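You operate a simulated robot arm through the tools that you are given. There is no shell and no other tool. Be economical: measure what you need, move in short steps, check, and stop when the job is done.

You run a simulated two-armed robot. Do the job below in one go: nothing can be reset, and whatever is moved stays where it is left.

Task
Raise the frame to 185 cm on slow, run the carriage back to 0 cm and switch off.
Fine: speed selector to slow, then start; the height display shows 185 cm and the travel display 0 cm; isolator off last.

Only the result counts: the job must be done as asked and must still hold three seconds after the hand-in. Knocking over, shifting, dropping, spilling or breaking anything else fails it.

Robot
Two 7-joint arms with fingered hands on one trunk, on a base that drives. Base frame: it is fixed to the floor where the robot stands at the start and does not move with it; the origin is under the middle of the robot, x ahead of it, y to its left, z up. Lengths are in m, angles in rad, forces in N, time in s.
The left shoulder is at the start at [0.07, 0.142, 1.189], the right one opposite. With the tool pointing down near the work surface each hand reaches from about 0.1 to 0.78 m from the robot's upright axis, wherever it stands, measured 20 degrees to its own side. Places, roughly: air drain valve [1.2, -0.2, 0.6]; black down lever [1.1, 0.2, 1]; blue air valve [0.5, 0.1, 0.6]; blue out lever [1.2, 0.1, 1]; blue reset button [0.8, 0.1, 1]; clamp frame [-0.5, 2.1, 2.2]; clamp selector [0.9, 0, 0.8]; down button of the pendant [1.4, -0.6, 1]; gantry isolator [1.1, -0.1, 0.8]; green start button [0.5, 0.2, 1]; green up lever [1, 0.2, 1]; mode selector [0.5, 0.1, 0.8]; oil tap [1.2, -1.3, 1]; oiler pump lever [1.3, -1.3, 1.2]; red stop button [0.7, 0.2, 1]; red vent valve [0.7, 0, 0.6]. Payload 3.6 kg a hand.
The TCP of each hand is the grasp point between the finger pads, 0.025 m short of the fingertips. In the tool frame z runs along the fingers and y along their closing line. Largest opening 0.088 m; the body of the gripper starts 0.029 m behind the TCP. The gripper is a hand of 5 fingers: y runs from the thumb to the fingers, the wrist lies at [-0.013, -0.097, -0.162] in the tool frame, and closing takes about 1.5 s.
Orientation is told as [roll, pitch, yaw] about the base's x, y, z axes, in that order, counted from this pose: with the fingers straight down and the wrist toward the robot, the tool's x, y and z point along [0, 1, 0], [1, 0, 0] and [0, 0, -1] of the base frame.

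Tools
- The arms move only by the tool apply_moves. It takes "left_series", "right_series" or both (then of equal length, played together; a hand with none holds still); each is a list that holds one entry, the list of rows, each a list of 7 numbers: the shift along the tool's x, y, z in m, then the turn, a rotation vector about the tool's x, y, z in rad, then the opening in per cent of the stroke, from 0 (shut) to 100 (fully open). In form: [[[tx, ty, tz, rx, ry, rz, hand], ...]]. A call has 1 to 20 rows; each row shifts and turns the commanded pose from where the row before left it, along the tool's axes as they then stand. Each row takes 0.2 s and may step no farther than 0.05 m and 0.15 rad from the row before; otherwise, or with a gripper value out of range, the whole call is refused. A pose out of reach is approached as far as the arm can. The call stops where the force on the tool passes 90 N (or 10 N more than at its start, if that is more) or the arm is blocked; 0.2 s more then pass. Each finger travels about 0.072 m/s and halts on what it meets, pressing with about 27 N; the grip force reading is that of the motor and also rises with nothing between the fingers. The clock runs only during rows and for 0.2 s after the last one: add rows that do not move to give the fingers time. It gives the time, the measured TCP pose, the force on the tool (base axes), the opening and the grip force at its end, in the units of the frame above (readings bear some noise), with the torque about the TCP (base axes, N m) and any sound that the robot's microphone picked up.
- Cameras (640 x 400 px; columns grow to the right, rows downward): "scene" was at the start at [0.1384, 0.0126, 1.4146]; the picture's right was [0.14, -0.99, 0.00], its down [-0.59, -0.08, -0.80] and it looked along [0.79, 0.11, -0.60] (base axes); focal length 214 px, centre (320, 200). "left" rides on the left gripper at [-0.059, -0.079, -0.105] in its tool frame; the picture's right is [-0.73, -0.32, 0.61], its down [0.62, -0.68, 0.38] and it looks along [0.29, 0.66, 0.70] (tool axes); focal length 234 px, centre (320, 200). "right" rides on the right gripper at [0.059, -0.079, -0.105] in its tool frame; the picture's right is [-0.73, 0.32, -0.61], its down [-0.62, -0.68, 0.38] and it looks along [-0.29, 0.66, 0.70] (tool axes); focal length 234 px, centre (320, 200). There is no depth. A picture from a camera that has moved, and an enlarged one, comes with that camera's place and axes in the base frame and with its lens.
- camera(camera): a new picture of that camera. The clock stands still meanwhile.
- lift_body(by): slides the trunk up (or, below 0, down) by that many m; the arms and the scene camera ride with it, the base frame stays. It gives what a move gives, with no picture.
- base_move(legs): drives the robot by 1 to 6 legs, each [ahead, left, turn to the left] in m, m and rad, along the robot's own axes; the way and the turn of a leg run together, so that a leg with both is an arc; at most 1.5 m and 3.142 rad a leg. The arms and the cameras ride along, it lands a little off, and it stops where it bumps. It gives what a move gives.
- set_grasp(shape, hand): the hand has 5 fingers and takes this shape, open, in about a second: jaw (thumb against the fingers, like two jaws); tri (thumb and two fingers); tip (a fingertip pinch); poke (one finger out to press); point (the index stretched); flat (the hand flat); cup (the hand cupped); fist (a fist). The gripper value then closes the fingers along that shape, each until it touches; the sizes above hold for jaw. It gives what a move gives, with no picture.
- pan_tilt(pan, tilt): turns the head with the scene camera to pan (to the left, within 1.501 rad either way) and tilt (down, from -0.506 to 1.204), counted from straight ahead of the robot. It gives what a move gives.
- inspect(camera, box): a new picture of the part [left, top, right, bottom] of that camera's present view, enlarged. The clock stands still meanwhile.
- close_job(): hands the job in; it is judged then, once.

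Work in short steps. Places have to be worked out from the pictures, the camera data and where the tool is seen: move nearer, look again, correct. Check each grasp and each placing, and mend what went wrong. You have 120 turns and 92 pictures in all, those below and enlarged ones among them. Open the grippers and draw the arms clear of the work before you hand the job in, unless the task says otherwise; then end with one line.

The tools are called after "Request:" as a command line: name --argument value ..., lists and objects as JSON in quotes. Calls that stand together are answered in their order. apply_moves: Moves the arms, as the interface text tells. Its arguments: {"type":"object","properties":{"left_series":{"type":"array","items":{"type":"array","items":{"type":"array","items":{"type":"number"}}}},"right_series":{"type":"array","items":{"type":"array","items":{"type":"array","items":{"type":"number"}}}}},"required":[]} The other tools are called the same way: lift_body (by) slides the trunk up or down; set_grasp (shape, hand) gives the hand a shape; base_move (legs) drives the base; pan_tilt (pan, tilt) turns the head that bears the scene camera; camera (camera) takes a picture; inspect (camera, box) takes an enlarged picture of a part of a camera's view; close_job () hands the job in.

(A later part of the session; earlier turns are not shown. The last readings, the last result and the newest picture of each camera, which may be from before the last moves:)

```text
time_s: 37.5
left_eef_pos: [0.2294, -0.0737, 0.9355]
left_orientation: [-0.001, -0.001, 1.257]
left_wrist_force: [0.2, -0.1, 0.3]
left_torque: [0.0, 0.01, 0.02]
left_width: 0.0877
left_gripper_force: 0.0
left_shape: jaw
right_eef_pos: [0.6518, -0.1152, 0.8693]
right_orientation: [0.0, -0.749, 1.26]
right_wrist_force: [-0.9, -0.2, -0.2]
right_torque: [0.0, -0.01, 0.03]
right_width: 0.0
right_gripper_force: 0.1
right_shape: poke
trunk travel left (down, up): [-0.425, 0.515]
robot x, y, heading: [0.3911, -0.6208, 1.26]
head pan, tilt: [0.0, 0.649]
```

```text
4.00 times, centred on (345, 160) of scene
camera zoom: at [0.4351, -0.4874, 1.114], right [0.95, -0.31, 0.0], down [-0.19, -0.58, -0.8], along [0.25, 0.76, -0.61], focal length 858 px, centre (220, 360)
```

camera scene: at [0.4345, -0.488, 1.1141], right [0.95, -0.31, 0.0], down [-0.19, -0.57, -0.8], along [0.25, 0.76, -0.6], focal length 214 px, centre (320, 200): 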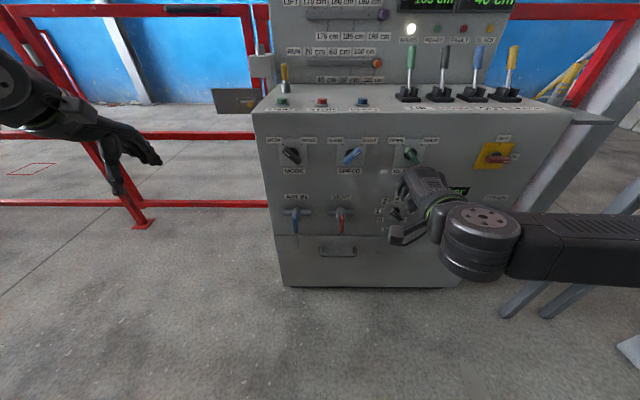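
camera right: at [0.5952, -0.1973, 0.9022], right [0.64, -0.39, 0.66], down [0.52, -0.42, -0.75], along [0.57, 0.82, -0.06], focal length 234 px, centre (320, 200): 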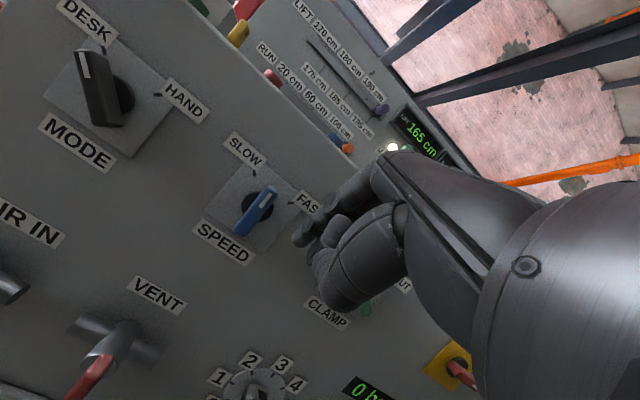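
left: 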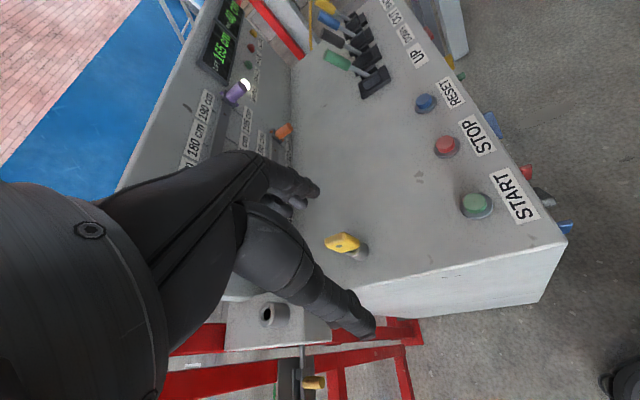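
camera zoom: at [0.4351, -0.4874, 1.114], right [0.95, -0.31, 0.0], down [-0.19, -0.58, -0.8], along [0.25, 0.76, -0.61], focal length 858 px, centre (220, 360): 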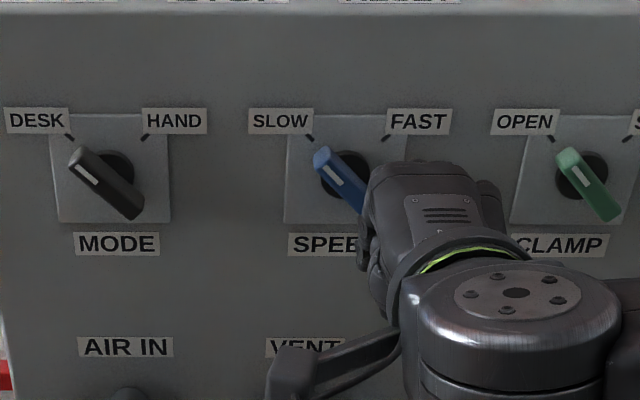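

SPEED is on SLOW. Next, START: raise the trunk, point the finger down again and drive up 0.18 m.

Request:
lift_body --by 0.3

Request:
apply_moves --right_series '[[[0, 0, 0, 0.125, 0, 0, 100], [0, 0, 0, 0.125, 0, 0, 100], [0, 0, 0, 0.125, 0, 0, 100], [0, 0, 0, 0.125, 0, 0, 100], [0, 0, 0, 0.125, 0, 0, 100], [0, 0, 0, 0.125, 0, 0, 100]]]'

Request:
base_move --legs '[[0.18, 0, 0]]'

Request:
pan_tilt --pan 0 --tilt 0.55

Request:
camera --camera "scene"

Request:
camera --camera "right"

```text
time_s: 40.5
left_eef_pos: [0.2297, -0.0735, 1.2354]
left_orientation: [-0.001, 0.0, 1.257]
left_wrist_force: [-0.6, 0.6, -0.4]
left_torque: [-0.03, 0.0, 0.01]
left_width: 0.088
left_gripper_force: 0.0
left_shape: jaw
right_eef_pos: [0.6513, -0.1139, 1.1694]
right_orientation: [-0.001, -0.752, 1.259]
right_wrist_force: [0.8, 0.8, 0.3]
right_torque: [0.01, -0.03, -0.02]
right_width: 0.0
right_gripper_force: 0.0
right_shape: poke
trunk travel left (down, up): [-0.725, 0.215]
robot x, y, heading: [0.3895, -0.6203, 1.258]
head pan, tilt: [0.0, 0.649]
```

```text
time_s: 41.9
left_eef_pos: [0.2289, -0.0744, 1.2357]
left_orientation: [0.0, 0.001, 1.255]
left_wrist_force: [-0.1, 1.1, 0.7]
left_torque: [0.01, -0.01, -0.02]
left_width: 0.0876
left_gripper_force: 0.1
left_shape: jaw
right_eef_pos: [0.6516, -0.114, 1.1685]
right_orientation: [-0.001, -0.002, 1.258]
right_wrist_force: [0.2, 0.1, 0.6]
right_torque: [0.01, 0.02, -0.01]
right_width: 0.0
right_gripper_force: 0.1
right_shape: poke
trunk travel left (down, up): [-0.725, 0.215]
robot x, y, heading: [0.393, -0.6198, 1.258]
head pan, tilt: [0.0, 0.649]
```

```text
time_s: 43.4
left_eef_pos: [0.2826, 0.0926, 1.2368]
left_orientation: [0.0, -0.005, 1.259]
left_wrist_force: [0.1, 0.2, -0.3]
left_torque: [0.01, -0.01, 0.0]
left_width: 0.0876
left_gripper_force: 0.1
left_shape: jaw
right_eef_pos: [0.7045, 0.0546, 1.1694]
right_orientation: [-0.001, -0.005, 1.258]
right_wrist_force: [0.1, -0.4, -0.8]
right_torque: [0.01, 0.01, 0.04]
right_width: 0.0
right_gripper_force: 0.1
right_shape: poke
trunk travel left (down, up): [-0.725, 0.215]
robot x, y, heading: [0.4454, -0.4492, 1.257]
head pan, tilt: [0.0, 0.649]
```

```text
time_s: 44.0
left_eef_pos: [0.2824, 0.0948, 1.2349]
left_orientation: [-0.001, 0.001, 1.258]
left_wrist_force: [-0.6, 0.0, -0.7]
left_torque: [0.02, 0.04, 0.03]
left_width: 0.0878
left_gripper_force: 0.1
left_shape: jaw
right_eef_pos: [0.7054, 0.0572, 1.1686]
right_orientation: [-0.002, 0.0, 1.261]
right_wrist_force: [-0.4, -0.4, 0.5]
right_torque: [0.03, -0.01, 0.01]
right_width: 0.0001
right_gripper_force: 0.1
right_shape: poke
trunk travel left (down, up): [-0.725, 0.215]
robot x, y, heading: [0.4445, -0.449, 1.256]
head pan, tilt: [0.0, 0.55]
```

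```text
60 pictures are left
camera scene: at [0.4901, -0.3145, 1.4228], right [0.95, -0.31, 0.0], down [-0.16, -0.5, -0.85], along [0.26, 0.81, -0.52], focal length 214 px, centre (320, 200)
```

scene: 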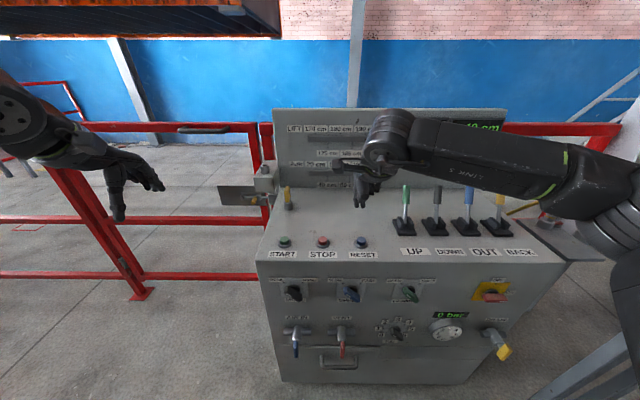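

```text
59 pictures are left
camera right: at [0.6266, -0.0004, 1.2732], right [0.79, 0.09, 0.61], down [0.39, -0.84, -0.38], along [0.48, 0.54, -0.69], focal length 234 px, centre (320, 200)
```

right: 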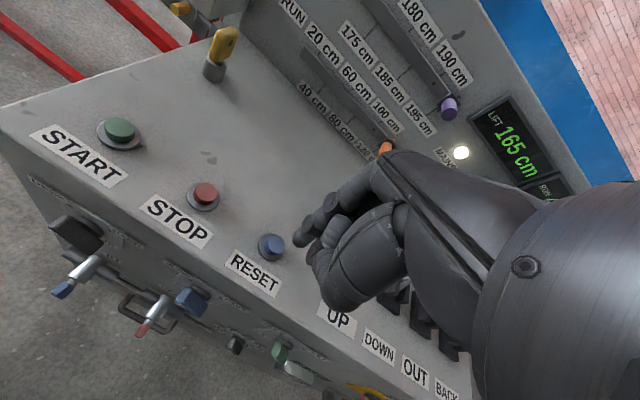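

START confirmed at (0.538, 0.199, ~0.967). Moving the finger above it, hovering ~4 cm.

Request:
apply_moves --right_series '[[[0.0333, 0.0135, 0.0223, 0, 0, 0, 100], [0.0333, 0.0135, 0.0223, 0, 0, 0, 100], [0.0333, 0.0135, 0.0223, 0, 0, 0, 100], [0.0333, 0.0135, 0.0223, 0, 0, 0, 100], [0.0333, 0.0135, 0.0223, 0, 0, 0, 100], [0.0333, 0.0135, 0.0223, 0, 0, 0, 100], [0, 0, 0, 0, 0, 0, 100]]]'

Request:
camera --camera "right"

Request:
inspect --camera "scene" --box '[240, 170, 400, 270]'

```text
time_s: 45.6
left_eef_pos: [0.2838, 0.0939, 1.2357]
left_orientation: [0.002, -0.001, 1.257]
left_wrist_force: [0.0, -0.3, -0.2]
left_torque: [0.02, 0.01, 0.04]
left_width: 0.0878
left_gripper_force: 0.0
left_shape: jaw
right_eef_pos: [0.5388, 0.1959, 1.0386]
right_orientation: [0.0, -0.002, 1.26]
right_wrist_force: [-0.6, 0.4, -0.1]
right_torque: [0.01, 0.01, 0.0]
right_width: 0.0001
right_gripper_force: 0.0
right_shape: poke
trunk travel left (down, up): [-0.725, 0.215]
robot x, y, heading: [0.4414, -0.45, 1.258]
head pan, tilt: [0.0, 0.55]
```

```text
58 pictures are left
camera right: at [0.4595, 0.1383, 1.1427], right [0.79, 0.08, 0.61], down [0.39, -0.84, -0.38], along [0.48, 0.54, -0.69], focal length 234 px, centre (320, 200)
```

right: 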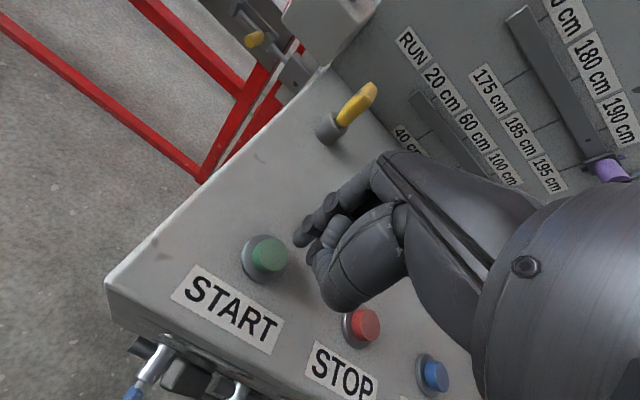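

```text
4.00 times, centred on (320, 220) of scene
camera zoom: at [0.4909, -0.3157, 1.423], right [0.95, -0.31, 0.0], down [-0.16, -0.5, -0.85], along [0.26, 0.81, -0.52], focal length 858 px, centre (320, 120)
```

zoom: 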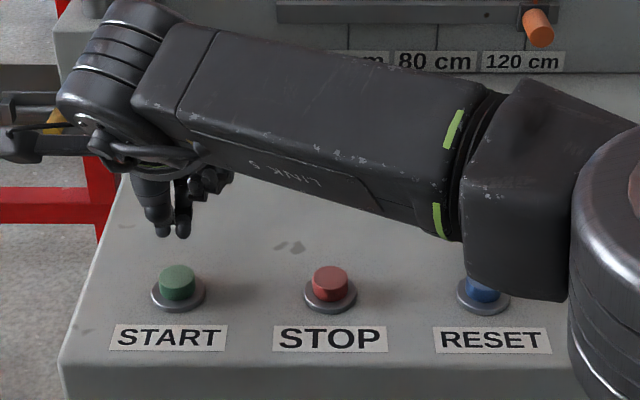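

Finger aligned over START. Descending gently to press it.

Request:
apply_moves --right_series '[[[0, 0, 0.02, 0, 0, 0, 100], [0, 0, 0.015, 0, 0, 0, 100], [0, 0, 0.005, 0, 0, 0, 100], [0, 0, 0.005, 0, 0, 0, 100], [0, 0, 0.005, 0, 0, 0, 100], [0, 0, 0, 0, 0, 0, 100]]]'

Request:
camera --camera "right"

```text
time_s: 47.0
left_eef_pos: [0.2821, 0.0938, 1.2375]
left_orientation: [0.0, -0.004, 1.257]
left_wrist_force: [-0.2, 0.2, -0.1]
left_torque: [0.01, 0.03, -0.01]
left_width: 0.0876
left_gripper_force: 0.1
left_shape: jaw
right_eef_pos: [0.5403, 0.1933, 0.989]
right_orientation: [0.0, -0.008, 1.26]
right_wrist_force: [0.2, 7.7, 27.0]
right_torque: [0.17, -0.06, 0.01]
right_width: 0.0
right_gripper_force: 0.0
right_shape: poke
trunk travel left (down, up): [-0.725, 0.215]
robot x, y, heading: [0.4432, -0.4468, 1.261]
head pan, tilt: [0.0, 0.55]
heard: click
```

```text
56 pictures are left
camera right: at [0.4607, 0.1363, 1.0927], right [0.79, 0.08, 0.61], down [0.39, -0.84, -0.39], along [0.48, 0.54, -0.69], focal length 234 px, centre (320, 200)
```

right: 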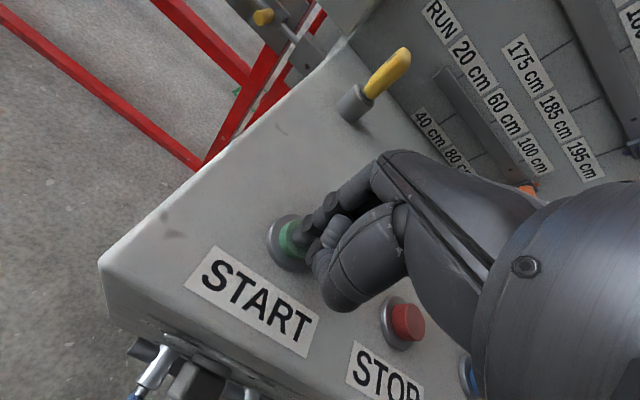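

A click was heard. Lifting off and back to the right, clear of the displays, to check the READY lamp.

Request:
apply_moves --right_series '[[[0, 0, -0.03, 0, 0, 0, 100], [0, 0, -0.045, 0, 0, 0, 100], [0, 0, -0.045, 0, 0, 0, 100], [0, 0, -0.045, 0, 0, 0, 100], [-0.04, -0.025, 0, 0, 0, 0, 100], [-0.04, -0.025, 0, 0, 0, 0, 100], [-0.04, -0.025, 0, 0, 0, 0, 100], [-0.04, -0.025, 0, 0, 0, 0, 100], [-0.04, -0.025, 0, 0, 0, 0, 100]]]'

Request:
inspect --camera "scene" --box '[260, 100, 560, 270]'

Request:
camera --camera "right"

```text
time_s: 49.0
left_eef_pos: [0.2852, 0.093, 1.2368]
left_orientation: [0.002, -0.002, 1.258]
left_wrist_force: [-1.2, -0.2, -0.3]
left_torque: [0.0, -0.01, 0.0]
left_width: 0.0878
left_gripper_force: 0.0
left_shape: jaw
right_eef_pos: [0.6945, 0.0144, 1.1487]
right_orientation: [0.0, -0.003, 1.261]
right_wrist_force: [0.2, -1.2, 0.5]
right_torque: [-0.01, 0.04, 0.04]
right_width: 0.0
right_gripper_force: 0.0
right_shape: poke
trunk travel left (down, up): [-0.725, 0.215]
robot x, y, heading: [0.445, -0.4471, 1.258]
head pan, tilt: [0.0, 0.55]
```

```text
2.13 times, centred on (410, 185) of scene
camera zoom: at [0.4915, -0.3174, 1.4231], right [0.95, -0.31, 0.0], down [-0.16, -0.5, -0.85], along [0.26, 0.81, -0.52], focal length 458 px, centre (128, 232)
```

zoom: 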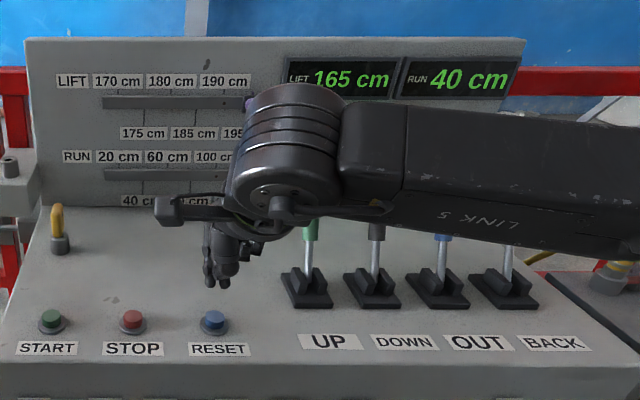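

```text
54 pictures are left
camera right: at [0.6153, -0.0428, 1.2529], right [0.79, 0.08, 0.61], down [0.39, -0.84, -0.39], along [0.48, 0.54, -0.69], focal length 234 px, centre (320, 200)
```

right: 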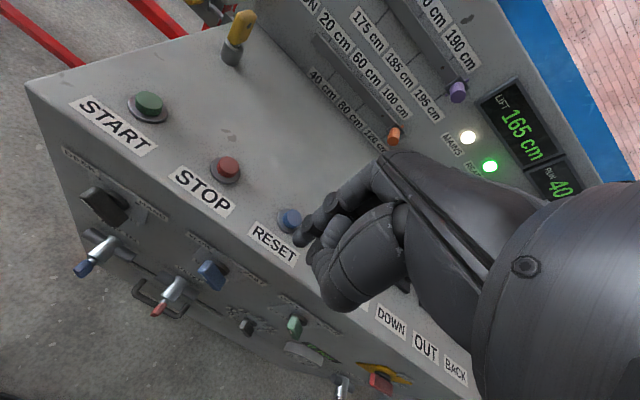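

READY is lit. The UP lever top is at about (0.961, 0.202, 1.088), leaning away from me, so it should be pulled. I'll drive closer (right 0.15, ahead 0.12) for reach.

Request:
base_move --legs '[[0.12, -0.15, 0]]'

Request:
camera --camera "scene"

Request:
camera --camera "right"

```text
time_s: 50.6
left_eef_pos: [0.4595, 0.1653, 1.2347]
left_orientation: [-0.003, -0.002, 1.26]
left_wrist_force: [0.3, -0.7, 0.2]
left_torque: [0.0, 0.0, 0.02]
left_width: 0.0877
left_gripper_force: 0.1
left_shape: jaw
right_eef_pos: [0.8699, 0.0855, 1.148]
right_orientation: [-0.003, -0.003, 1.26]
right_wrist_force: [-1.0, 0.1, -0.8]
right_torque: [-0.02, -0.01, 0.03]
right_width: 0.0
right_gripper_force: 0.0
right_shape: poke
trunk travel left (down, up): [-0.725, 0.215]
robot x, y, heading: [0.6261, -0.3787, 1.262]
head pan, tilt: [0.0, 0.55]
```

```text
53 pictures are left
camera scene: at [0.6668, -0.246, 1.4231], right [0.95, -0.31, 0.0], down [-0.16, -0.5, -0.85], along [0.26, 0.81, -0.52], focal length 214 px, centre (320, 200)
```

scene: 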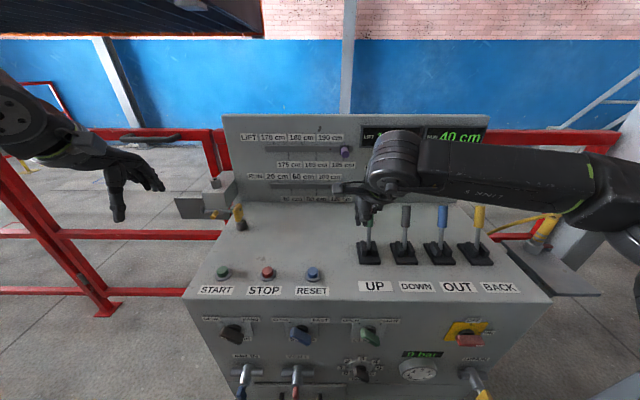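

```text
52 pictures are left
camera right: at [0.7906, 0.029, 1.2529], right [0.79, 0.08, 0.61], down [0.39, -0.84, -0.38], along [0.48, 0.54, -0.69], focal length 234 px, centre (320, 200)
```

right: 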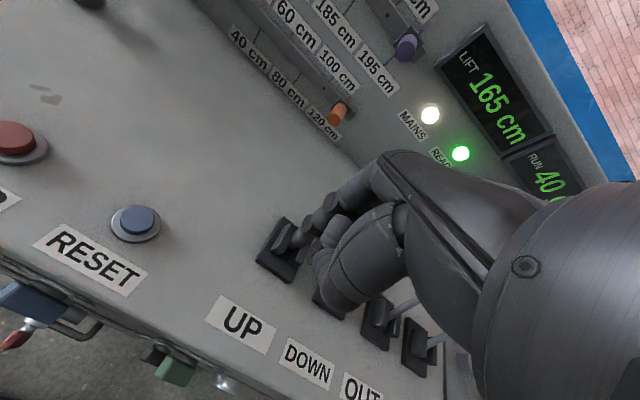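

UP base at (0.935, 0.152). I'll pass over it at present height and look before lowering the finger behind the knob.

Request:
apply_moves --right_series '[[[-0.01, 0.035, -0.002, 0, 0, 0, 100], [-0.01, 0.035, -0.002, 0, 0, 0, 100], [-0.01, 0.035, 0, 0, 0, 0, 100], [-0.01, 0.035, 0, 0, 0, 0, 100], [-0.01, 0.035, 0, 0, 0, 0, 100], [0, 0, 0, 0, 0, 0, 100]]]'

Request:
inspect --camera "scene" --box '[320, 110, 520, 280]'

Request:
camera --camera "right"

```text
time_s: 52.0
left_eef_pos: [0.462, 0.1641, 1.2352]
left_orientation: [-0.001, 0.0, 1.259]
left_wrist_force: [1.0, 0.1, 0.5]
left_torque: [0.01, -0.02, 0.01]
left_width: 0.0878
left_gripper_force: 0.0
left_shape: jaw
right_eef_pos: [0.9715, 0.2365, 1.1531]
right_orientation: [-0.002, -0.003, 1.261]
right_wrist_force: [0.4, 0.1, -0.1]
right_torque: [-0.02, 0.01, -0.01]
right_width: 0.0005
right_gripper_force: 0.0
right_shape: poke
trunk travel left (down, up): [-0.725, 0.215]
robot x, y, heading: [0.6223, -0.3789, 1.255]
head pan, tilt: [0.0, 0.55]
```

```text
2.35 times, centred on (420, 195) of scene
camera zoom: at [0.6688, -0.246, 1.423], right [0.95, -0.31, 0.0], down [-0.16, -0.5, -0.85], along [0.26, 0.81, -0.52], focal length 505 px, centre (85, 212)
```

zoom: 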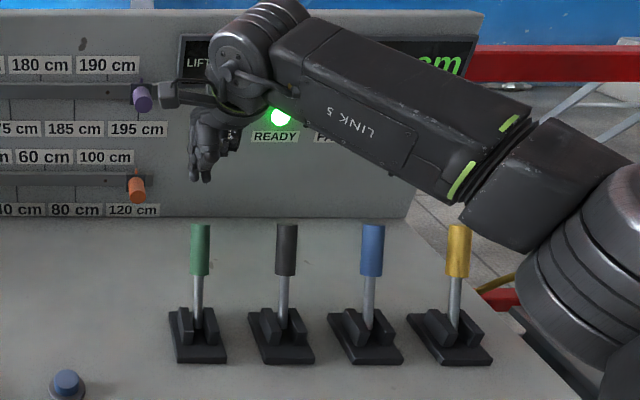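

```text
50 pictures are left
camera right: at [0.8935, 0.1794, 1.257], right [0.79, 0.09, 0.61], down [0.39, -0.84, -0.38], along [0.48, 0.54, -0.69], focal length 234 px, centre (320, 200)
```

right: 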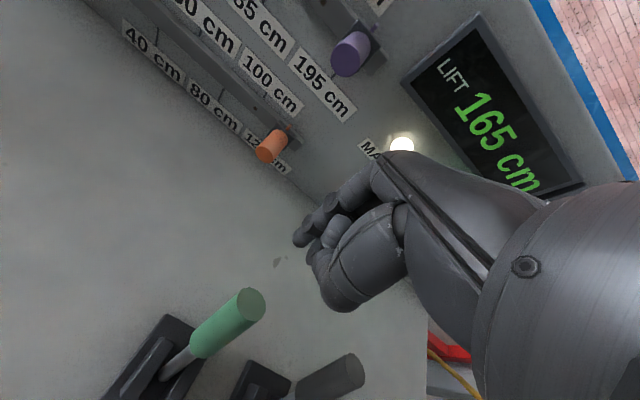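

Clear of everything; the finger is ~4 cm behind the green knob axis. Lowering it 85 mm.

Request:
apply_moves --right_series '[[[0.003, 0, 0.03, 0, 0, 0, 100], [0, 0, 0.03, 0, 0, 0, 100], [0, 0, 0.025, 0, 0, 0, 100], [0, 0, 0, 0, 0, 0, 100]]]'

Request:
camera --camera "right"

Request:
inspect --camera "scene" --box '[320, 130, 480, 260]'

```text
time_s: 53.0
left_eef_pos: [0.4616, 0.1678, 1.2341]
left_orientation: [0.0, 0.003, 1.259]
left_wrist_force: [0.0, 0.1, -0.4]
left_torque: [0.0, 0.02, -0.02]
left_width: 0.0877
left_gripper_force: 0.2
left_shape: jaw
right_eef_pos: [0.9707, 0.2381, 1.0615]
right_orientation: [-0.006, 0.007, 1.258]
right_wrist_force: [-0.2, 2.7, -0.9]
right_torque: [-0.07, -0.05, -0.04]
right_width: 0.0003
right_gripper_force: 0.1
right_shape: poke
trunk travel left (down, up): [-0.725, 0.215]
robot x, y, heading: [0.6216, -0.3805, 1.259]
head pan, tilt: [0.0, 0.55]
```

```text
49 pictures are left
camera right: at [0.8913, 0.1831, 1.1669], right [0.79, 0.09, 0.61], down [0.39, -0.84, -0.38], along [0.48, 0.53, -0.7], focal length 234 px, centre (320, 200)
```

right: 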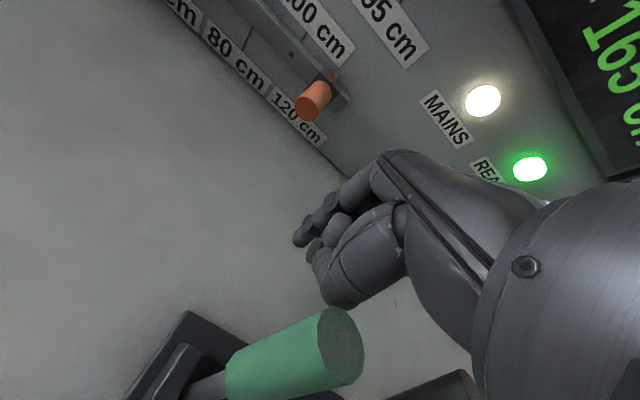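

```text
3.08 times, centred on (400, 195) of scene
camera zoom: at [0.6689, -0.2423, 1.4219], right [0.95, -0.31, 0.0], down [-0.16, -0.5, -0.85], along [0.26, 0.81, -0.52], focal length 660 px, centre (74, 215)
```

zoom: 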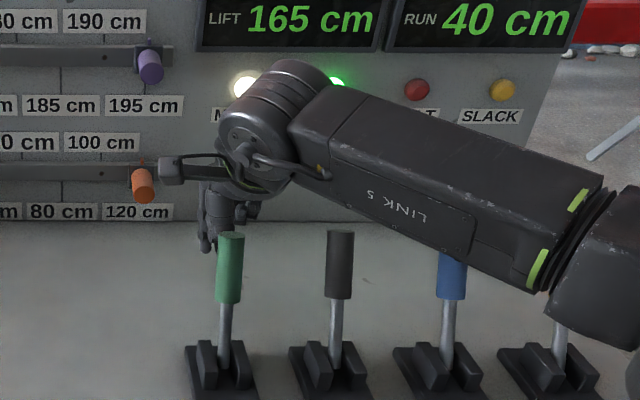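

Display is visible from the head camera. Pulling the UP lever toward me in small steps.

Request:
apply_moves --right_series '[[[-0.003, -0.015, 0, 0, 0, 0, 100], [0, -0.012, 0, 0, 0, 0, 100], [0, -0.01, 0, 0, 0, 0, 100], [0, -0.01, 0, 0, 0, 0, 100]]]'

Request:
inspect --camera "scene" --box '[320, 130, 480, 260]'

```text
time_s: 54.0
left_eef_pos: [0.4617, 0.1664, 1.2359]
left_orientation: [-0.001, -0.001, 1.259]
left_wrist_force: [0.6, -0.2, 0.7]
left_torque: [0.01, 0.0, 0.01]
left_width: 0.0876
left_gripper_force: 0.2
left_shape: jaw
right_eef_pos: [0.9578, 0.1928, 1.0673]
right_orientation: [-0.001, -0.001, 1.26]
right_wrist_force: [0.8, 2.8, -0.3]
right_torque: [-0.06, 0.01, -0.03]
right_width: 0.0002
right_gripper_force: 0.1
right_shape: poke
trunk travel left (down, up): [-0.725, 0.215]
robot x, y, heading: [0.6248, -0.3796, 1.258]
head pan, tilt: [0.0, 0.55]
```

```text
3.08 times, centred on (400, 195) of scene
camera zoom: at [0.669, -0.2443, 1.4228], right [0.95, -0.31, 0.0], down [-0.16, -0.5, -0.85], along [0.26, 0.81, -0.52], focal length 660 px, centre (74, 215)
```

zoom: 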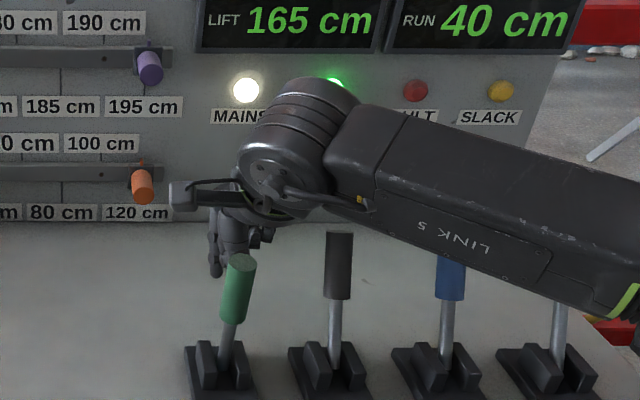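

The lever moves with little force (2.8 N), display still 165. Pulling further 20 mm.

Request:
apply_moves --right_series '[[[0, -0.01, 0, 0, 0, 0, 100], [0, -0.01, 0, 0, 0, 0, 100]]]'

Request:
inspect --camera "scene" --box '[320, 130, 480, 260]'

```text
time_s: 54.6
left_eef_pos: [0.4632, 0.1664, 1.2354]
left_orientation: [-0.001, -0.001, 1.261]
left_wrist_force: [0.7, -0.3, -0.2]
left_torque: [0.0, -0.03, 0.0]
left_width: 0.0877
left_gripper_force: 0.0
left_shape: jaw
right_eef_pos: [0.9551, 0.1763, 1.0673]
right_orientation: [-0.002, -0.003, 1.262]
right_wrist_force: [2.2, 5.5, 0.9]
right_torque: [-0.11, 0.0, -0.01]
right_width: 0.0
right_gripper_force: 0.1
right_shape: poke
trunk travel left (down, up): [-0.725, 0.215]
robot x, y, heading: [0.6227, -0.3804, 1.258]
head pan, tilt: [0.0, 0.55]
```

```text
3.08 times, centred on (400, 195) of scene
camera zoom: at [0.6695, -0.2439, 1.4227], right [0.95, -0.31, 0.0], down [-0.16, -0.5, -0.85], along [0.26, 0.81, -0.52], focal length 660 px, centre (74, 215)
```

zoom: 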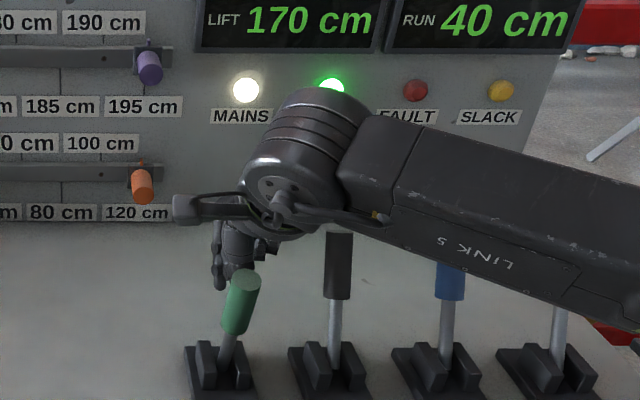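

It jumped to 170. I'll let the lever back right away to see how it behaves.

Request:
apply_moves --right_series '[[[0, 0.04, 0, 0, 0, 0, 100]]]'

Request:
inspect --camera "scene" --box '[320, 130, 480, 260]'

```text
time_s: 55.0
left_eef_pos: [0.4619, 0.1669, 1.2349]
left_orientation: [-0.001, 0.002, 1.258]
left_wrist_force: [0.5, 0.4, -0.7]
left_torque: [0.01, 0.02, -0.02]
left_width: 0.0879
left_gripper_force: 0.0
left_shape: jaw
right_eef_pos: [0.9648, 0.2156, 1.0676]
right_orientation: [-0.001, -0.001, 1.259]
right_wrist_force: [2.4, 3.2, 0.3]
right_torque: [-0.06, 0.07, 0.05]
right_width: 0.0001
right_gripper_force: 0.1
right_shape: poke
trunk travel left (down, up): [-0.725, 0.215]
robot x, y, heading: [0.6237, -0.3765, 1.26]
head pan, tilt: [0.0, 0.55]
```

```text
3.08 times, centred on (400, 195) of scene
camera zoom: at [0.669, -0.2424, 1.4226], right [0.95, -0.31, 0.0], down [-0.16, -0.5, -0.85], along [0.26, 0.81, -0.52], focal length 660 px, centre (74, 215)
```

zoom: 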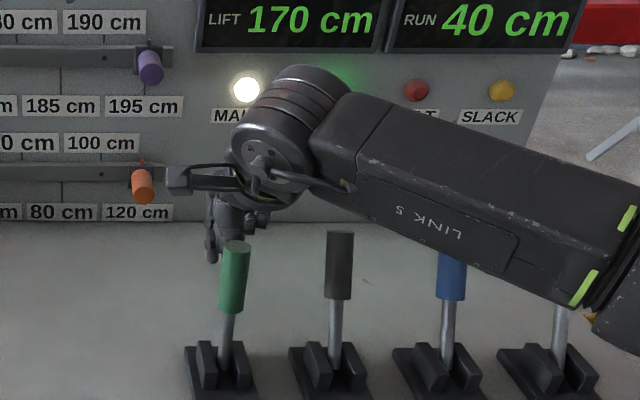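

The lever springs back; display holds 170. One tug seems to give one 5 cm step. A short wait to confirm it's stable, then another tug, returning at once.

Request:
apply_moves --right_series '[[[0, 0.01, 0, 0, 0, 0, 100], [0, 0, 0, 0, 0, 0, 100], [0, 0, 0, 0, 0, 0, 100], [0, 0, 0, 0, 0, 0, 100], [0, -0.02, 0, 0, 0, 0, 100], [0, -0.015, 0, 0, 0, 0, 100], [0, -0.015, 0, 0, 0, 0, 100]]]'

Request:
inspect --camera "scene" --box '[320, 130, 480, 260]'

```text
time_s: 56.6
left_eef_pos: [0.462, 0.1658, 1.236]
left_orientation: [0.001, 0.001, 1.26]
left_wrist_force: [0.3, -0.2, 0.4]
left_torque: [0.0, -0.04, 0.0]
left_width: 0.0876
left_gripper_force: 0.1
left_shape: jaw
right_eef_pos: [0.9521, 0.1752, 1.0689]
right_orientation: [-0.003, -0.001, 1.261]
right_wrist_force: [0.4, 5.0, 0.2]
right_torque: [-0.16, 0.07, -0.05]
right_width: 0.0
right_gripper_force: 0.0
right_shape: poke
trunk travel left (down, up): [-0.725, 0.215]
robot x, y, heading: [0.6232, -0.3759, 1.25]
head pan, tilt: [0.0, 0.55]
```

```text
3.08 times, centred on (400, 195) of scene
camera zoom: at [0.669, -0.2441, 1.4228], right [0.95, -0.31, 0.0], down [-0.16, -0.5, -0.85], along [0.26, 0.81, -0.52], focal length 660 px, centre (74, 215)
```

zoom: 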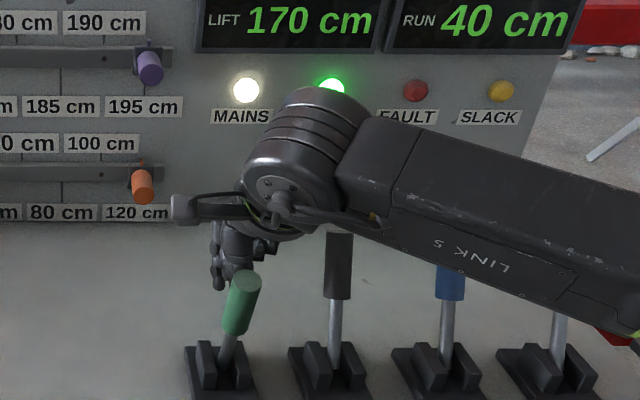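

Not triggered yet at this pull. Holding still briefly to see whether it counts while pulled.

Request:
apply_moves --right_series '[[[0, -0.002, 0, 0, 0, 0, 100]]]'

Request:
inspect --camera "scene" --box '[350, 130, 480, 230]'

```text
time_s: 57.0
left_eef_pos: [0.4618, 0.1676, 1.2358]
left_orientation: [0.001, 0.001, 1.259]
left_wrist_force: [0.0, -1.1, 0.2]
left_torque: [0.02, 0.03, -0.02]
left_width: 0.0878
left_gripper_force: 0.1
left_shape: jaw
right_eef_pos: [0.9508, 0.1743, 1.0666]
right_orientation: [-0.002, 0.001, 1.26]
right_wrist_force: [1.8, 4.6, 1.0]
right_torque: [-0.16, 0.03, -0.01]
right_width: 0.0
right_gripper_force: 0.0
right_shape: poke
trunk travel left (down, up): [-0.725, 0.215]
robot x, y, heading: [0.6247, -0.3787, 1.256]
head pan, tilt: [0.0, 0.55]
```

```text
4.00 times, centred on (415, 180) of scene
camera zoom: at [0.669, -0.244, 1.4228], right [0.95, -0.31, 0.0], down [-0.16, -0.5, -0.85], along [0.26, 0.81, -0.52], focal length 858 px, centre (-60, 280)
```

zoom: 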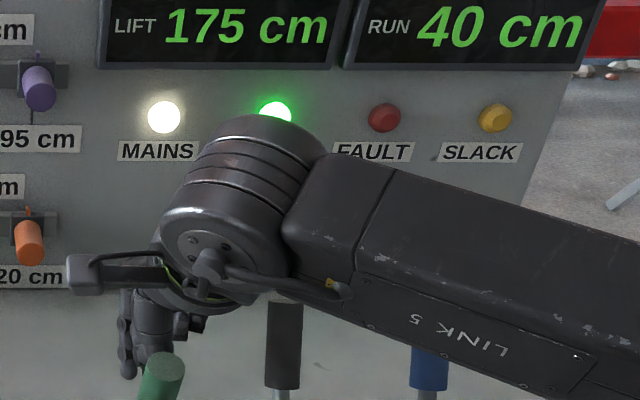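

175 now. Still held; I'll hold 0.4 s more to learn whether it repeats (180 would still be safe).

Request:
apply_moves --right_series '[[[0, 0, 0, 0, 0, 0, 100]]]'

Request:
inspect --camera "scene" --box '[350, 130, 480, 230]'

```text
time_s: 57.4
left_eef_pos: [0.4623, 0.1661, 1.2357]
left_orientation: [0.0, 0.001, 1.26]
left_wrist_force: [-0.4, -0.6, 0.5]
left_torque: [-0.02, 0.01, 0.02]
left_width: 0.088
left_gripper_force: 0.0
left_shape: jaw
right_eef_pos: [0.9511, 0.174, 1.067]
right_orientation: [-0.002, -0.001, 1.26]
right_wrist_force: [1.4, 5.1, -0.5]
right_torque: [-0.16, 0.06, -0.01]
right_width: 0.0
right_gripper_force: 0.0
right_shape: poke
trunk travel left (down, up): [-0.725, 0.215]
robot x, y, heading: [0.6267, -0.3798, 1.263]
head pan, tilt: [0.0, 0.55]
```

```text
4.00 times, centred on (415, 180) of scene
camera zoom: at [0.6689, -0.244, 1.4228], right [0.95, -0.31, 0.0], down [-0.16, -0.5, -0.85], along [0.26, 0.81, -0.52], focal length 858 px, centre (-60, 280)
```

zoom: 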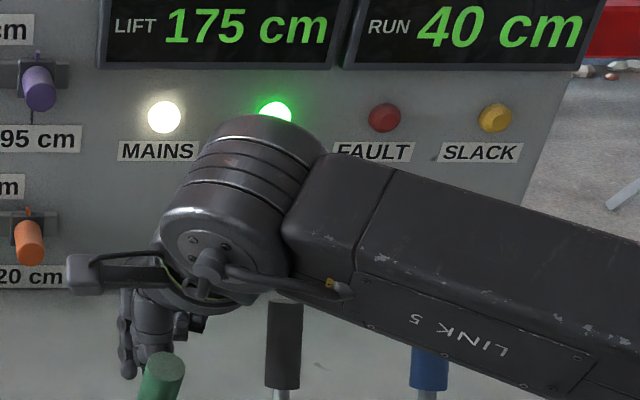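

Holding doesn't repeat (within 0.4 s). Releasing and tugging once more.

Request:
apply_moves --right_series '[[[0, 0.04, 0, 0, 0, 0, 100], [0, 0, 0, 0, 0, 0, 100], [0, -0.02, 0, 0, 0, 0, 100], [0, -0.02, 0, 0, 0, 0, 100], [0, 0, 0, 0, 0, 0, 100], [0, 0.04, 0, 0, 0, 0, 100], [0, 0, 0, 0, 0, 0, 100]]]'

Request:
inspect --camera "scene" --box '[350, 130, 480, 230]'

```text
time_s: 59.0
left_eef_pos: [0.4637, 0.1647, 1.2352]
left_orientation: [0.0, -0.001, 1.257]
left_wrist_force: [-0.9, -0.3, 0.2]
left_torque: [0.02, 0.01, -0.04]
left_width: 0.0878
left_gripper_force: 0.0
left_shape: jaw
right_eef_pos: [0.9652, 0.2119, 1.068]
right_orientation: [-0.001, -0.002, 1.26]
right_wrist_force: [1.3, 3.7, -1.9]
right_torque: [0.0, -0.01, 0.01]
right_width: 0.0
right_gripper_force: 0.0
right_shape: poke
trunk travel left (down, up): [-0.725, 0.215]
robot x, y, heading: [0.6218, -0.3793, 1.254]
head pan, tilt: [0.0, 0.55]
```

```text
4.00 times, centred on (415, 180) of scene
camera zoom: at [0.6693, -0.2448, 1.4228], right [0.95, -0.31, 0.0], down [-0.16, -0.5, -0.85], along [0.26, 0.81, -0.52], focal length 858 px, centre (-60, 280)
```

zoom: 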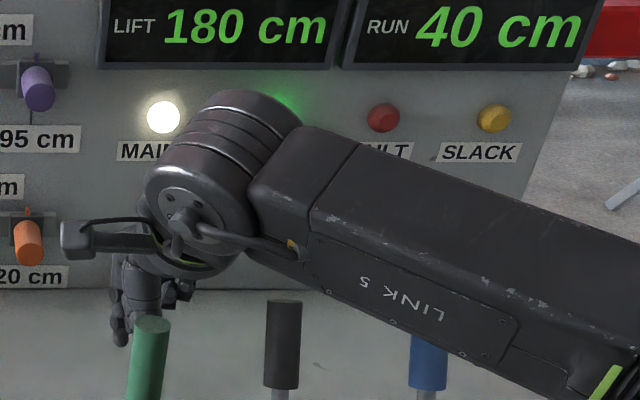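

180. One more identical tug.

Request:
apply_moves --right_series '[[[0, 0.003, 0, 0, 0, 0, 100], [0, -0.023, 0, 0, 0, 0, 100], [0, -0.02, 0, 0, 0, 0, 100], [0, 0, 0, 0, 0, 0, 100], [0, 0.04, 0, 0, 0, 0, 100], [0, 0.005, 0, 0, 0, 0, 100], [0, 0, 0, 0, 0, 0, 100]]]'

Request:
inspect --camera "scene" --box '[350, 130, 480, 230]'

```text
time_s: 60.6
left_eef_pos: [0.4626, 0.1652, 1.2358]
left_orientation: [0.0, -0.001, 1.259]
left_wrist_force: [-0.4, -0.1, -0.6]
left_torque: [0.01, 0.03, 0.02]
left_width: 0.0878
left_gripper_force: 0.1
left_shape: jaw
right_eef_pos: [0.9648, 0.2163, 1.0658]
right_orientation: [-0.001, -0.002, 1.259]
right_wrist_force: [1.2, 2.8, -0.7]
right_torque: [-0.01, 0.01, 0.06]
right_width: 0.0
right_gripper_force: 0.1
right_shape: poke
trunk travel left (down, up): [-0.725, 0.215]
robot x, y, heading: [0.6259, -0.3788, 1.258]
head pan, tilt: [0.0, 0.55]
```

```text
4.00 times, centred on (415, 180) of scene
camera zoom: at [0.6691, -0.2448, 1.4228], right [0.95, -0.31, 0.0], down [-0.16, -0.5, -0.85], along [0.26, 0.81, -0.52], focal length 858 px, centre (-60, 280)
```

zoom: 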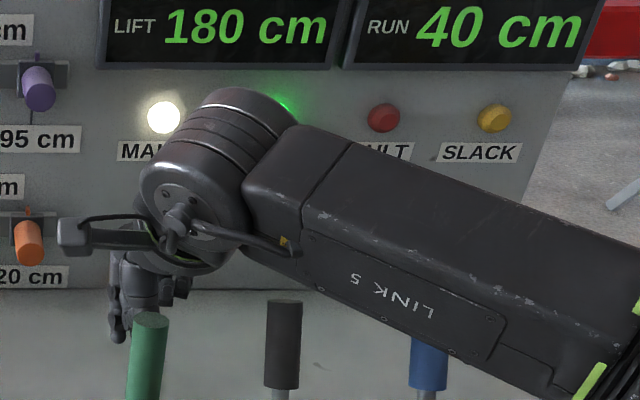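

Still 180 — that tug was too short. I'll pull a bit slower/deeper and look while held.

Request:
apply_moves --right_series '[[[0, -0.02, 0, 0, 0, 0, 100], [0, -0.015, 0, 0, 0, 0, 100], [0, -0.012, 0, 0, 0, 0, 100]]]'

Request:
inspect --camera "scene" --box '[350, 130, 480, 230]'

```text
time_s: 61.4
left_eef_pos: [0.4617, 0.1655, 1.2356]
left_orientation: [-0.001, 0.0, 1.26]
left_wrist_force: [-0.2, 0.0, 1.2]
left_torque: [0.03, -0.03, 0.01]
left_width: 0.088
left_gripper_force: 0.1
left_shape: jaw
right_eef_pos: [0.9508, 0.1701, 1.066]
right_orientation: [-0.001, 0.0, 1.259]
right_wrist_force: [1.4, 5.2, -0.7]
right_torque: [-0.17, 0.03, -0.02]
right_width: 0.0
right_gripper_force: 0.0
right_shape: poke
trunk travel left (down, up): [-0.725, 0.215]
robot x, y, heading: [0.6202, -0.3807, 1.256]
head pan, tilt: [0.0, 0.55]
```

```text
4.00 times, centred on (415, 180) of scene
camera zoom: at [0.6692, -0.2438, 1.4227], right [0.95, -0.31, 0.0], down [-0.16, -0.5, -0.85], along [0.26, 0.81, -0.52], focal length 858 px, centre (-60, 280)
```

zoom: 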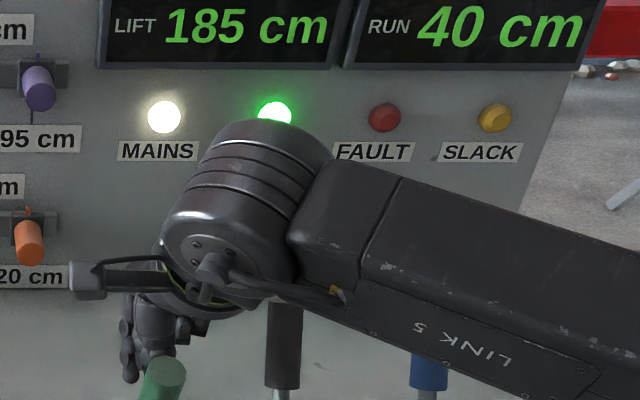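

LIFT shows 185. Releasing the lever and lifting clear, then shifting the base right/ahead for the BACK lever at about (1.255, 0.10).

Request:
apply_moves --right_series '[[[0.002, 0.04, 0, 0, 0, 0, 100], [0.002, 0.03, 0, 0, 0, 0, 100], [0, 0, -0.03, 0, 0, 0, 100], [0, 0, -0.035, 0, 0, 0, 100], [0, 0, -0.035, 0, 0, 0, 100], [0, -0.04, 0, 0, 0, 0, 100], [0, -0.04, 0, 0, 0, 0, 100], [0, -0.04, 0, 0, 0, 0, 100], [0, 0, 0, 0, 0, 0, 100]]]'

Request:
base_move --legs '[[0.05, -0.12, 0]]'

Request:
camera --camera "scene"

```text
time_s: 63.4
left_eef_pos: [0.4617, 0.1656, 1.2354]
left_orientation: [0.0, -0.001, 1.258]
left_wrist_force: [0.0, 0.1, -0.6]
left_torque: [0.05, 0.01, -0.02]
left_width: 0.088
left_gripper_force: 0.0
left_shape: jaw
right_eef_pos: [0.9322, 0.123, 1.1674]
right_orientation: [0.001, -0.002, 1.26]
right_wrist_force: [0.9, 0.5, -0.1]
right_torque: [0.02, 0.01, 0.01]
right_width: 0.0003
right_gripper_force: 0.1
right_shape: poke
trunk travel left (down, up): [-0.725, 0.215]
robot x, y, heading: [0.6231, -0.3784, 1.26]
head pan, tilt: [0.0, 0.55]
```

```text
time_s: 64.7
left_eef_pos: [0.5866, 0.1754, 1.2355]
left_orientation: [-0.002, 0.0, 1.258]
left_wrist_force: [-0.9, -0.5, -0.7]
left_torque: [-0.01, 0.01, 0.03]
left_width: 0.0876
left_gripper_force: 0.1
left_shape: jaw
right_eef_pos: [1.0568, 0.1329, 1.1676]
right_orientation: [-0.003, -0.003, 1.261]
right_wrist_force: [0.3, 0.7, 0.0]
right_torque: [0.01, 0.01, 0.01]
right_width: 0.0001
right_gripper_force: 0.1
right_shape: poke
trunk travel left (down, up): [-0.725, 0.215]
robot x, y, heading: [0.7485, -0.3664, 1.262]
head pan, tilt: [0.0, 0.55]
```

```text
38 pictures are left
camera scene: at [0.7935, -0.2348, 1.423], right [0.95, -0.31, 0.0], down [-0.16, -0.5, -0.85], along [0.26, 0.81, -0.52], focal length 214 px, centre (320, 200)
```

scene: 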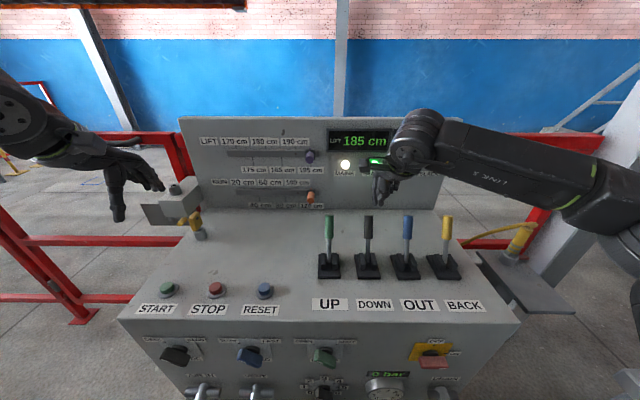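

LIFT 185, READY still on. BACK knob top at (1.256, 0.100, 1.088). Moving over at height to just behind it, then lowering as with UP.

Request:
apply_moves --right_series '[[[-0.0397, 0.0137, 0, 0, 0, 0, 100], [-0.0397, 0.0137, 0, 0, 0, 0, 100], [-0.0397, 0.0137, 0, 0, 0, 0, 100], [-0.0397, 0.0137, 0, 0, 0, 0, 100], [-0.0397, 0.0137, 0, 0, 0, 0, 100], [0, 0, 0, 0, 0, 0, 100]]]'

Request:
camera --camera "right"

Request:
inspect --camera "scene" --box '[320, 120, 520, 290]'

```text
time_s: 66.1
left_eef_pos: [0.5875, 0.1765, 1.2344]
left_orientation: [-0.002, -0.002, 1.258]
left_wrist_force: [0.4, 0.3, -0.1]
left_torque: [0.0, 0.0, -0.01]
left_width: 0.0876
left_gripper_force: 0.1
left_shape: jaw
right_eef_pos: [1.2698, 0.138, 1.1681]
right_orientation: [-0.003, -0.003, 1.258]
right_wrist_force: [-0.5, -0.3, 0.2]
right_torque: [-0.05, -0.02, 0.01]
right_width: 0.0
right_gripper_force: 0.0
right_shape: poke
trunk travel left (down, up): [-0.725, 0.215]
robot x, y, heading: [0.7484, -0.368, 1.262]
head pan, tilt: [0.0, 0.55]
```

```text
37 pictures are left
camera right: at [1.1899, 0.0819, 1.2718], right [0.79, 0.08, 0.61], down [0.39, -0.84, -0.38], along [0.48, 0.54, -0.69], focal length 234 px, centre (320, 200)
```

right: 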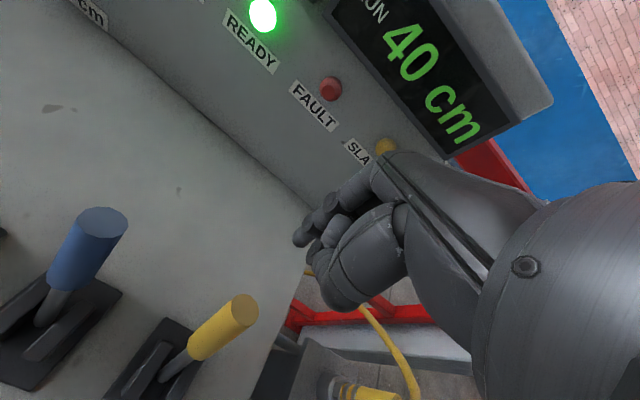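

```text
2.35 times, centred on (420, 205) of scene
camera zoom: at [0.7948, -0.2347, 1.4229], right [0.95, -0.31, 0.0], down [-0.16, -0.5, -0.85], along [0.26, 0.81, -0.52], focal length 505 px, centre (85, 188)
```

zoom: 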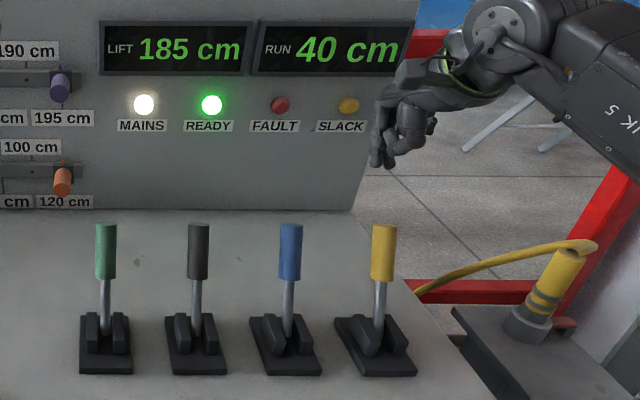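

Same geometry as before. Lowering 0.1 m, then pulling 70 mm in steps and looking while held.

Request:
apply_moves --right_series '[[[0, 0, 0.035, 0, 0, 0, 100], [0, 0, 0.035, 0, 0, 0, 100], [0, 0, 0.03, 0, 0, 0, 100], [0, 0, 0, 0, 0, 0, 100], [0, -0.02, 0, 0, 0, 0, 100], [0, -0.015, 0, 0, 0, 0, 100], [0, -0.015, 0, 0, 0, 0, 100], [0, -0.012, 0, 0, 0, 0, 100], [0, -0.009, 0, 0, 0, 0, 100]]]'

Request:
inspect --camera "scene" --box '[320, 120, 520, 290]'

```text
time_s: 68.1
left_eef_pos: [0.5883, 0.1773, 1.2354]
left_orientation: [-0.001, -0.002, 1.259]
left_wrist_force: [0.5, 0.2, -0.1]
left_torque: [0.01, 0.0, 0.03]
left_width: 0.0877
left_gripper_force: 0.1
left_shape: jaw
right_eef_pos: [1.2474, 0.0722, 1.0656]
right_orientation: [-0.002, -0.002, 1.261]
right_wrist_force: [1.5, 4.8, -0.6]
right_torque: [-0.13, 0.05, -0.03]
right_width: 0.0
right_gripper_force: 0.0
right_shape: poke
trunk travel left (down, up): [-0.725, 0.215]
robot x, y, heading: [0.7509, -0.3667, 1.261]
head pan, tilt: [0.0, 0.55]
```

```text
2.35 times, centred on (420, 205) of scene
camera zoom: at [0.7955, -0.2332, 1.4227], right [0.95, -0.31, 0.0], down [-0.16, -0.5, -0.85], along [0.26, 0.81, -0.52], focal length 505 px, centre (85, 188)
```

zoom: 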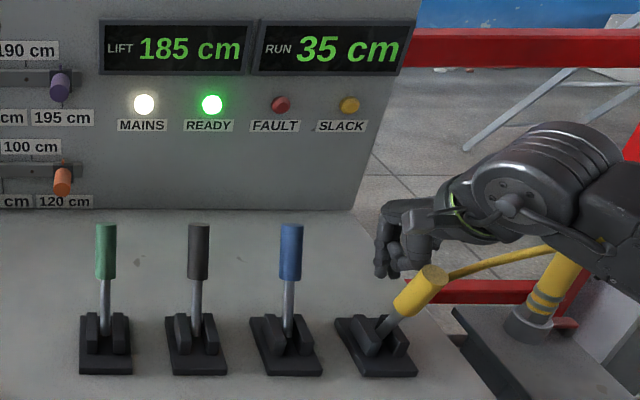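

RUN went to 35. Seven more tugs needed; doing three in this call.

Request:
apply_moves --right_series '[[[0, 0.047, 0, 0, 0, 0, 100], [0, 0, 0, 0, 0, 0, 100], [0, -0.02, 0, 0, 0, 0, 100], [0, -0.015, 0, 0, 0, 0, 100], [0, -0.012, 0, 0, 0, 0, 100], [0, 0, 0, 0, 0, 0, 100], [0, 0.047, 0, 0, 0, 0, 100], [0, 0, 0, 0, 0, 0, 100], [0, -0.02, 0, 0, 0, 0, 100], [0, -0.015, 0, 0, 0, 0, 100], [0, -0.012, 0, 0, 0, 0, 100], [0, 0, 0, 0, 0, 0, 100], [0, 0.047, 0, 0, 0, 0, 100], [0, 0, 0, 0, 0, 0, 100], [0, -0.02, 0, 0, 0, 0, 100], [0, -0.015, 0, 0, 0, 0, 100], [0, -0.012, 0, 0, 0, 0, 100], [0, 0, 0, 0, 0, 0, 100]]]'

Request:
inspect --camera "scene" --box '[320, 120, 520, 290]'

```text
time_s: 71.9
left_eef_pos: [0.5877, 0.1777, 1.2343]
left_orientation: [-0.001, -0.001, 1.258]
left_wrist_force: [0.0, 0.3, 0.0]
left_torque: [0.04, 0.0, 0.0]
left_width: 0.088
left_gripper_force: 0.1
left_shape: jaw
right_eef_pos: [1.2473, 0.072, 1.0661]
right_orientation: [-0.001, -0.003, 1.26]
right_wrist_force: [0.4, 4.3, 1.5]
right_torque: [-0.13, 0.04, -0.04]
right_width: 0.0
right_gripper_force: 0.1
right_shape: poke
trunk travel left (down, up): [-0.725, 0.215]
robot x, y, heading: [0.7499, -0.3671, 1.259]
head pan, tilt: [0.0, 0.55]
```

```text
2.35 times, centred on (420, 205) of scene
camera zoom: at [0.7954, -0.233, 1.4228], right [0.95, -0.31, 0.0], down [-0.16, -0.5, -0.85], along [0.26, 0.81, -0.52], focal length 505 px, centre (85, 188)
```

zoom: 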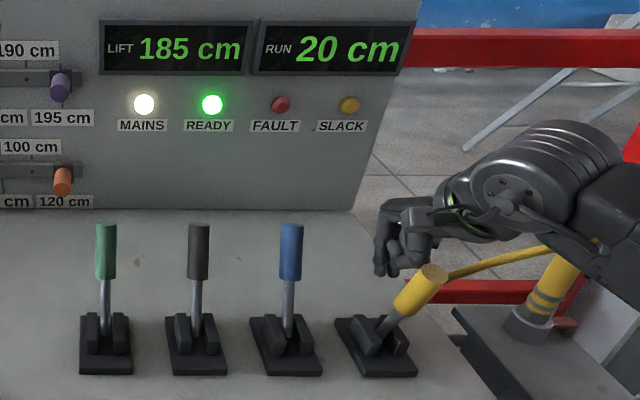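

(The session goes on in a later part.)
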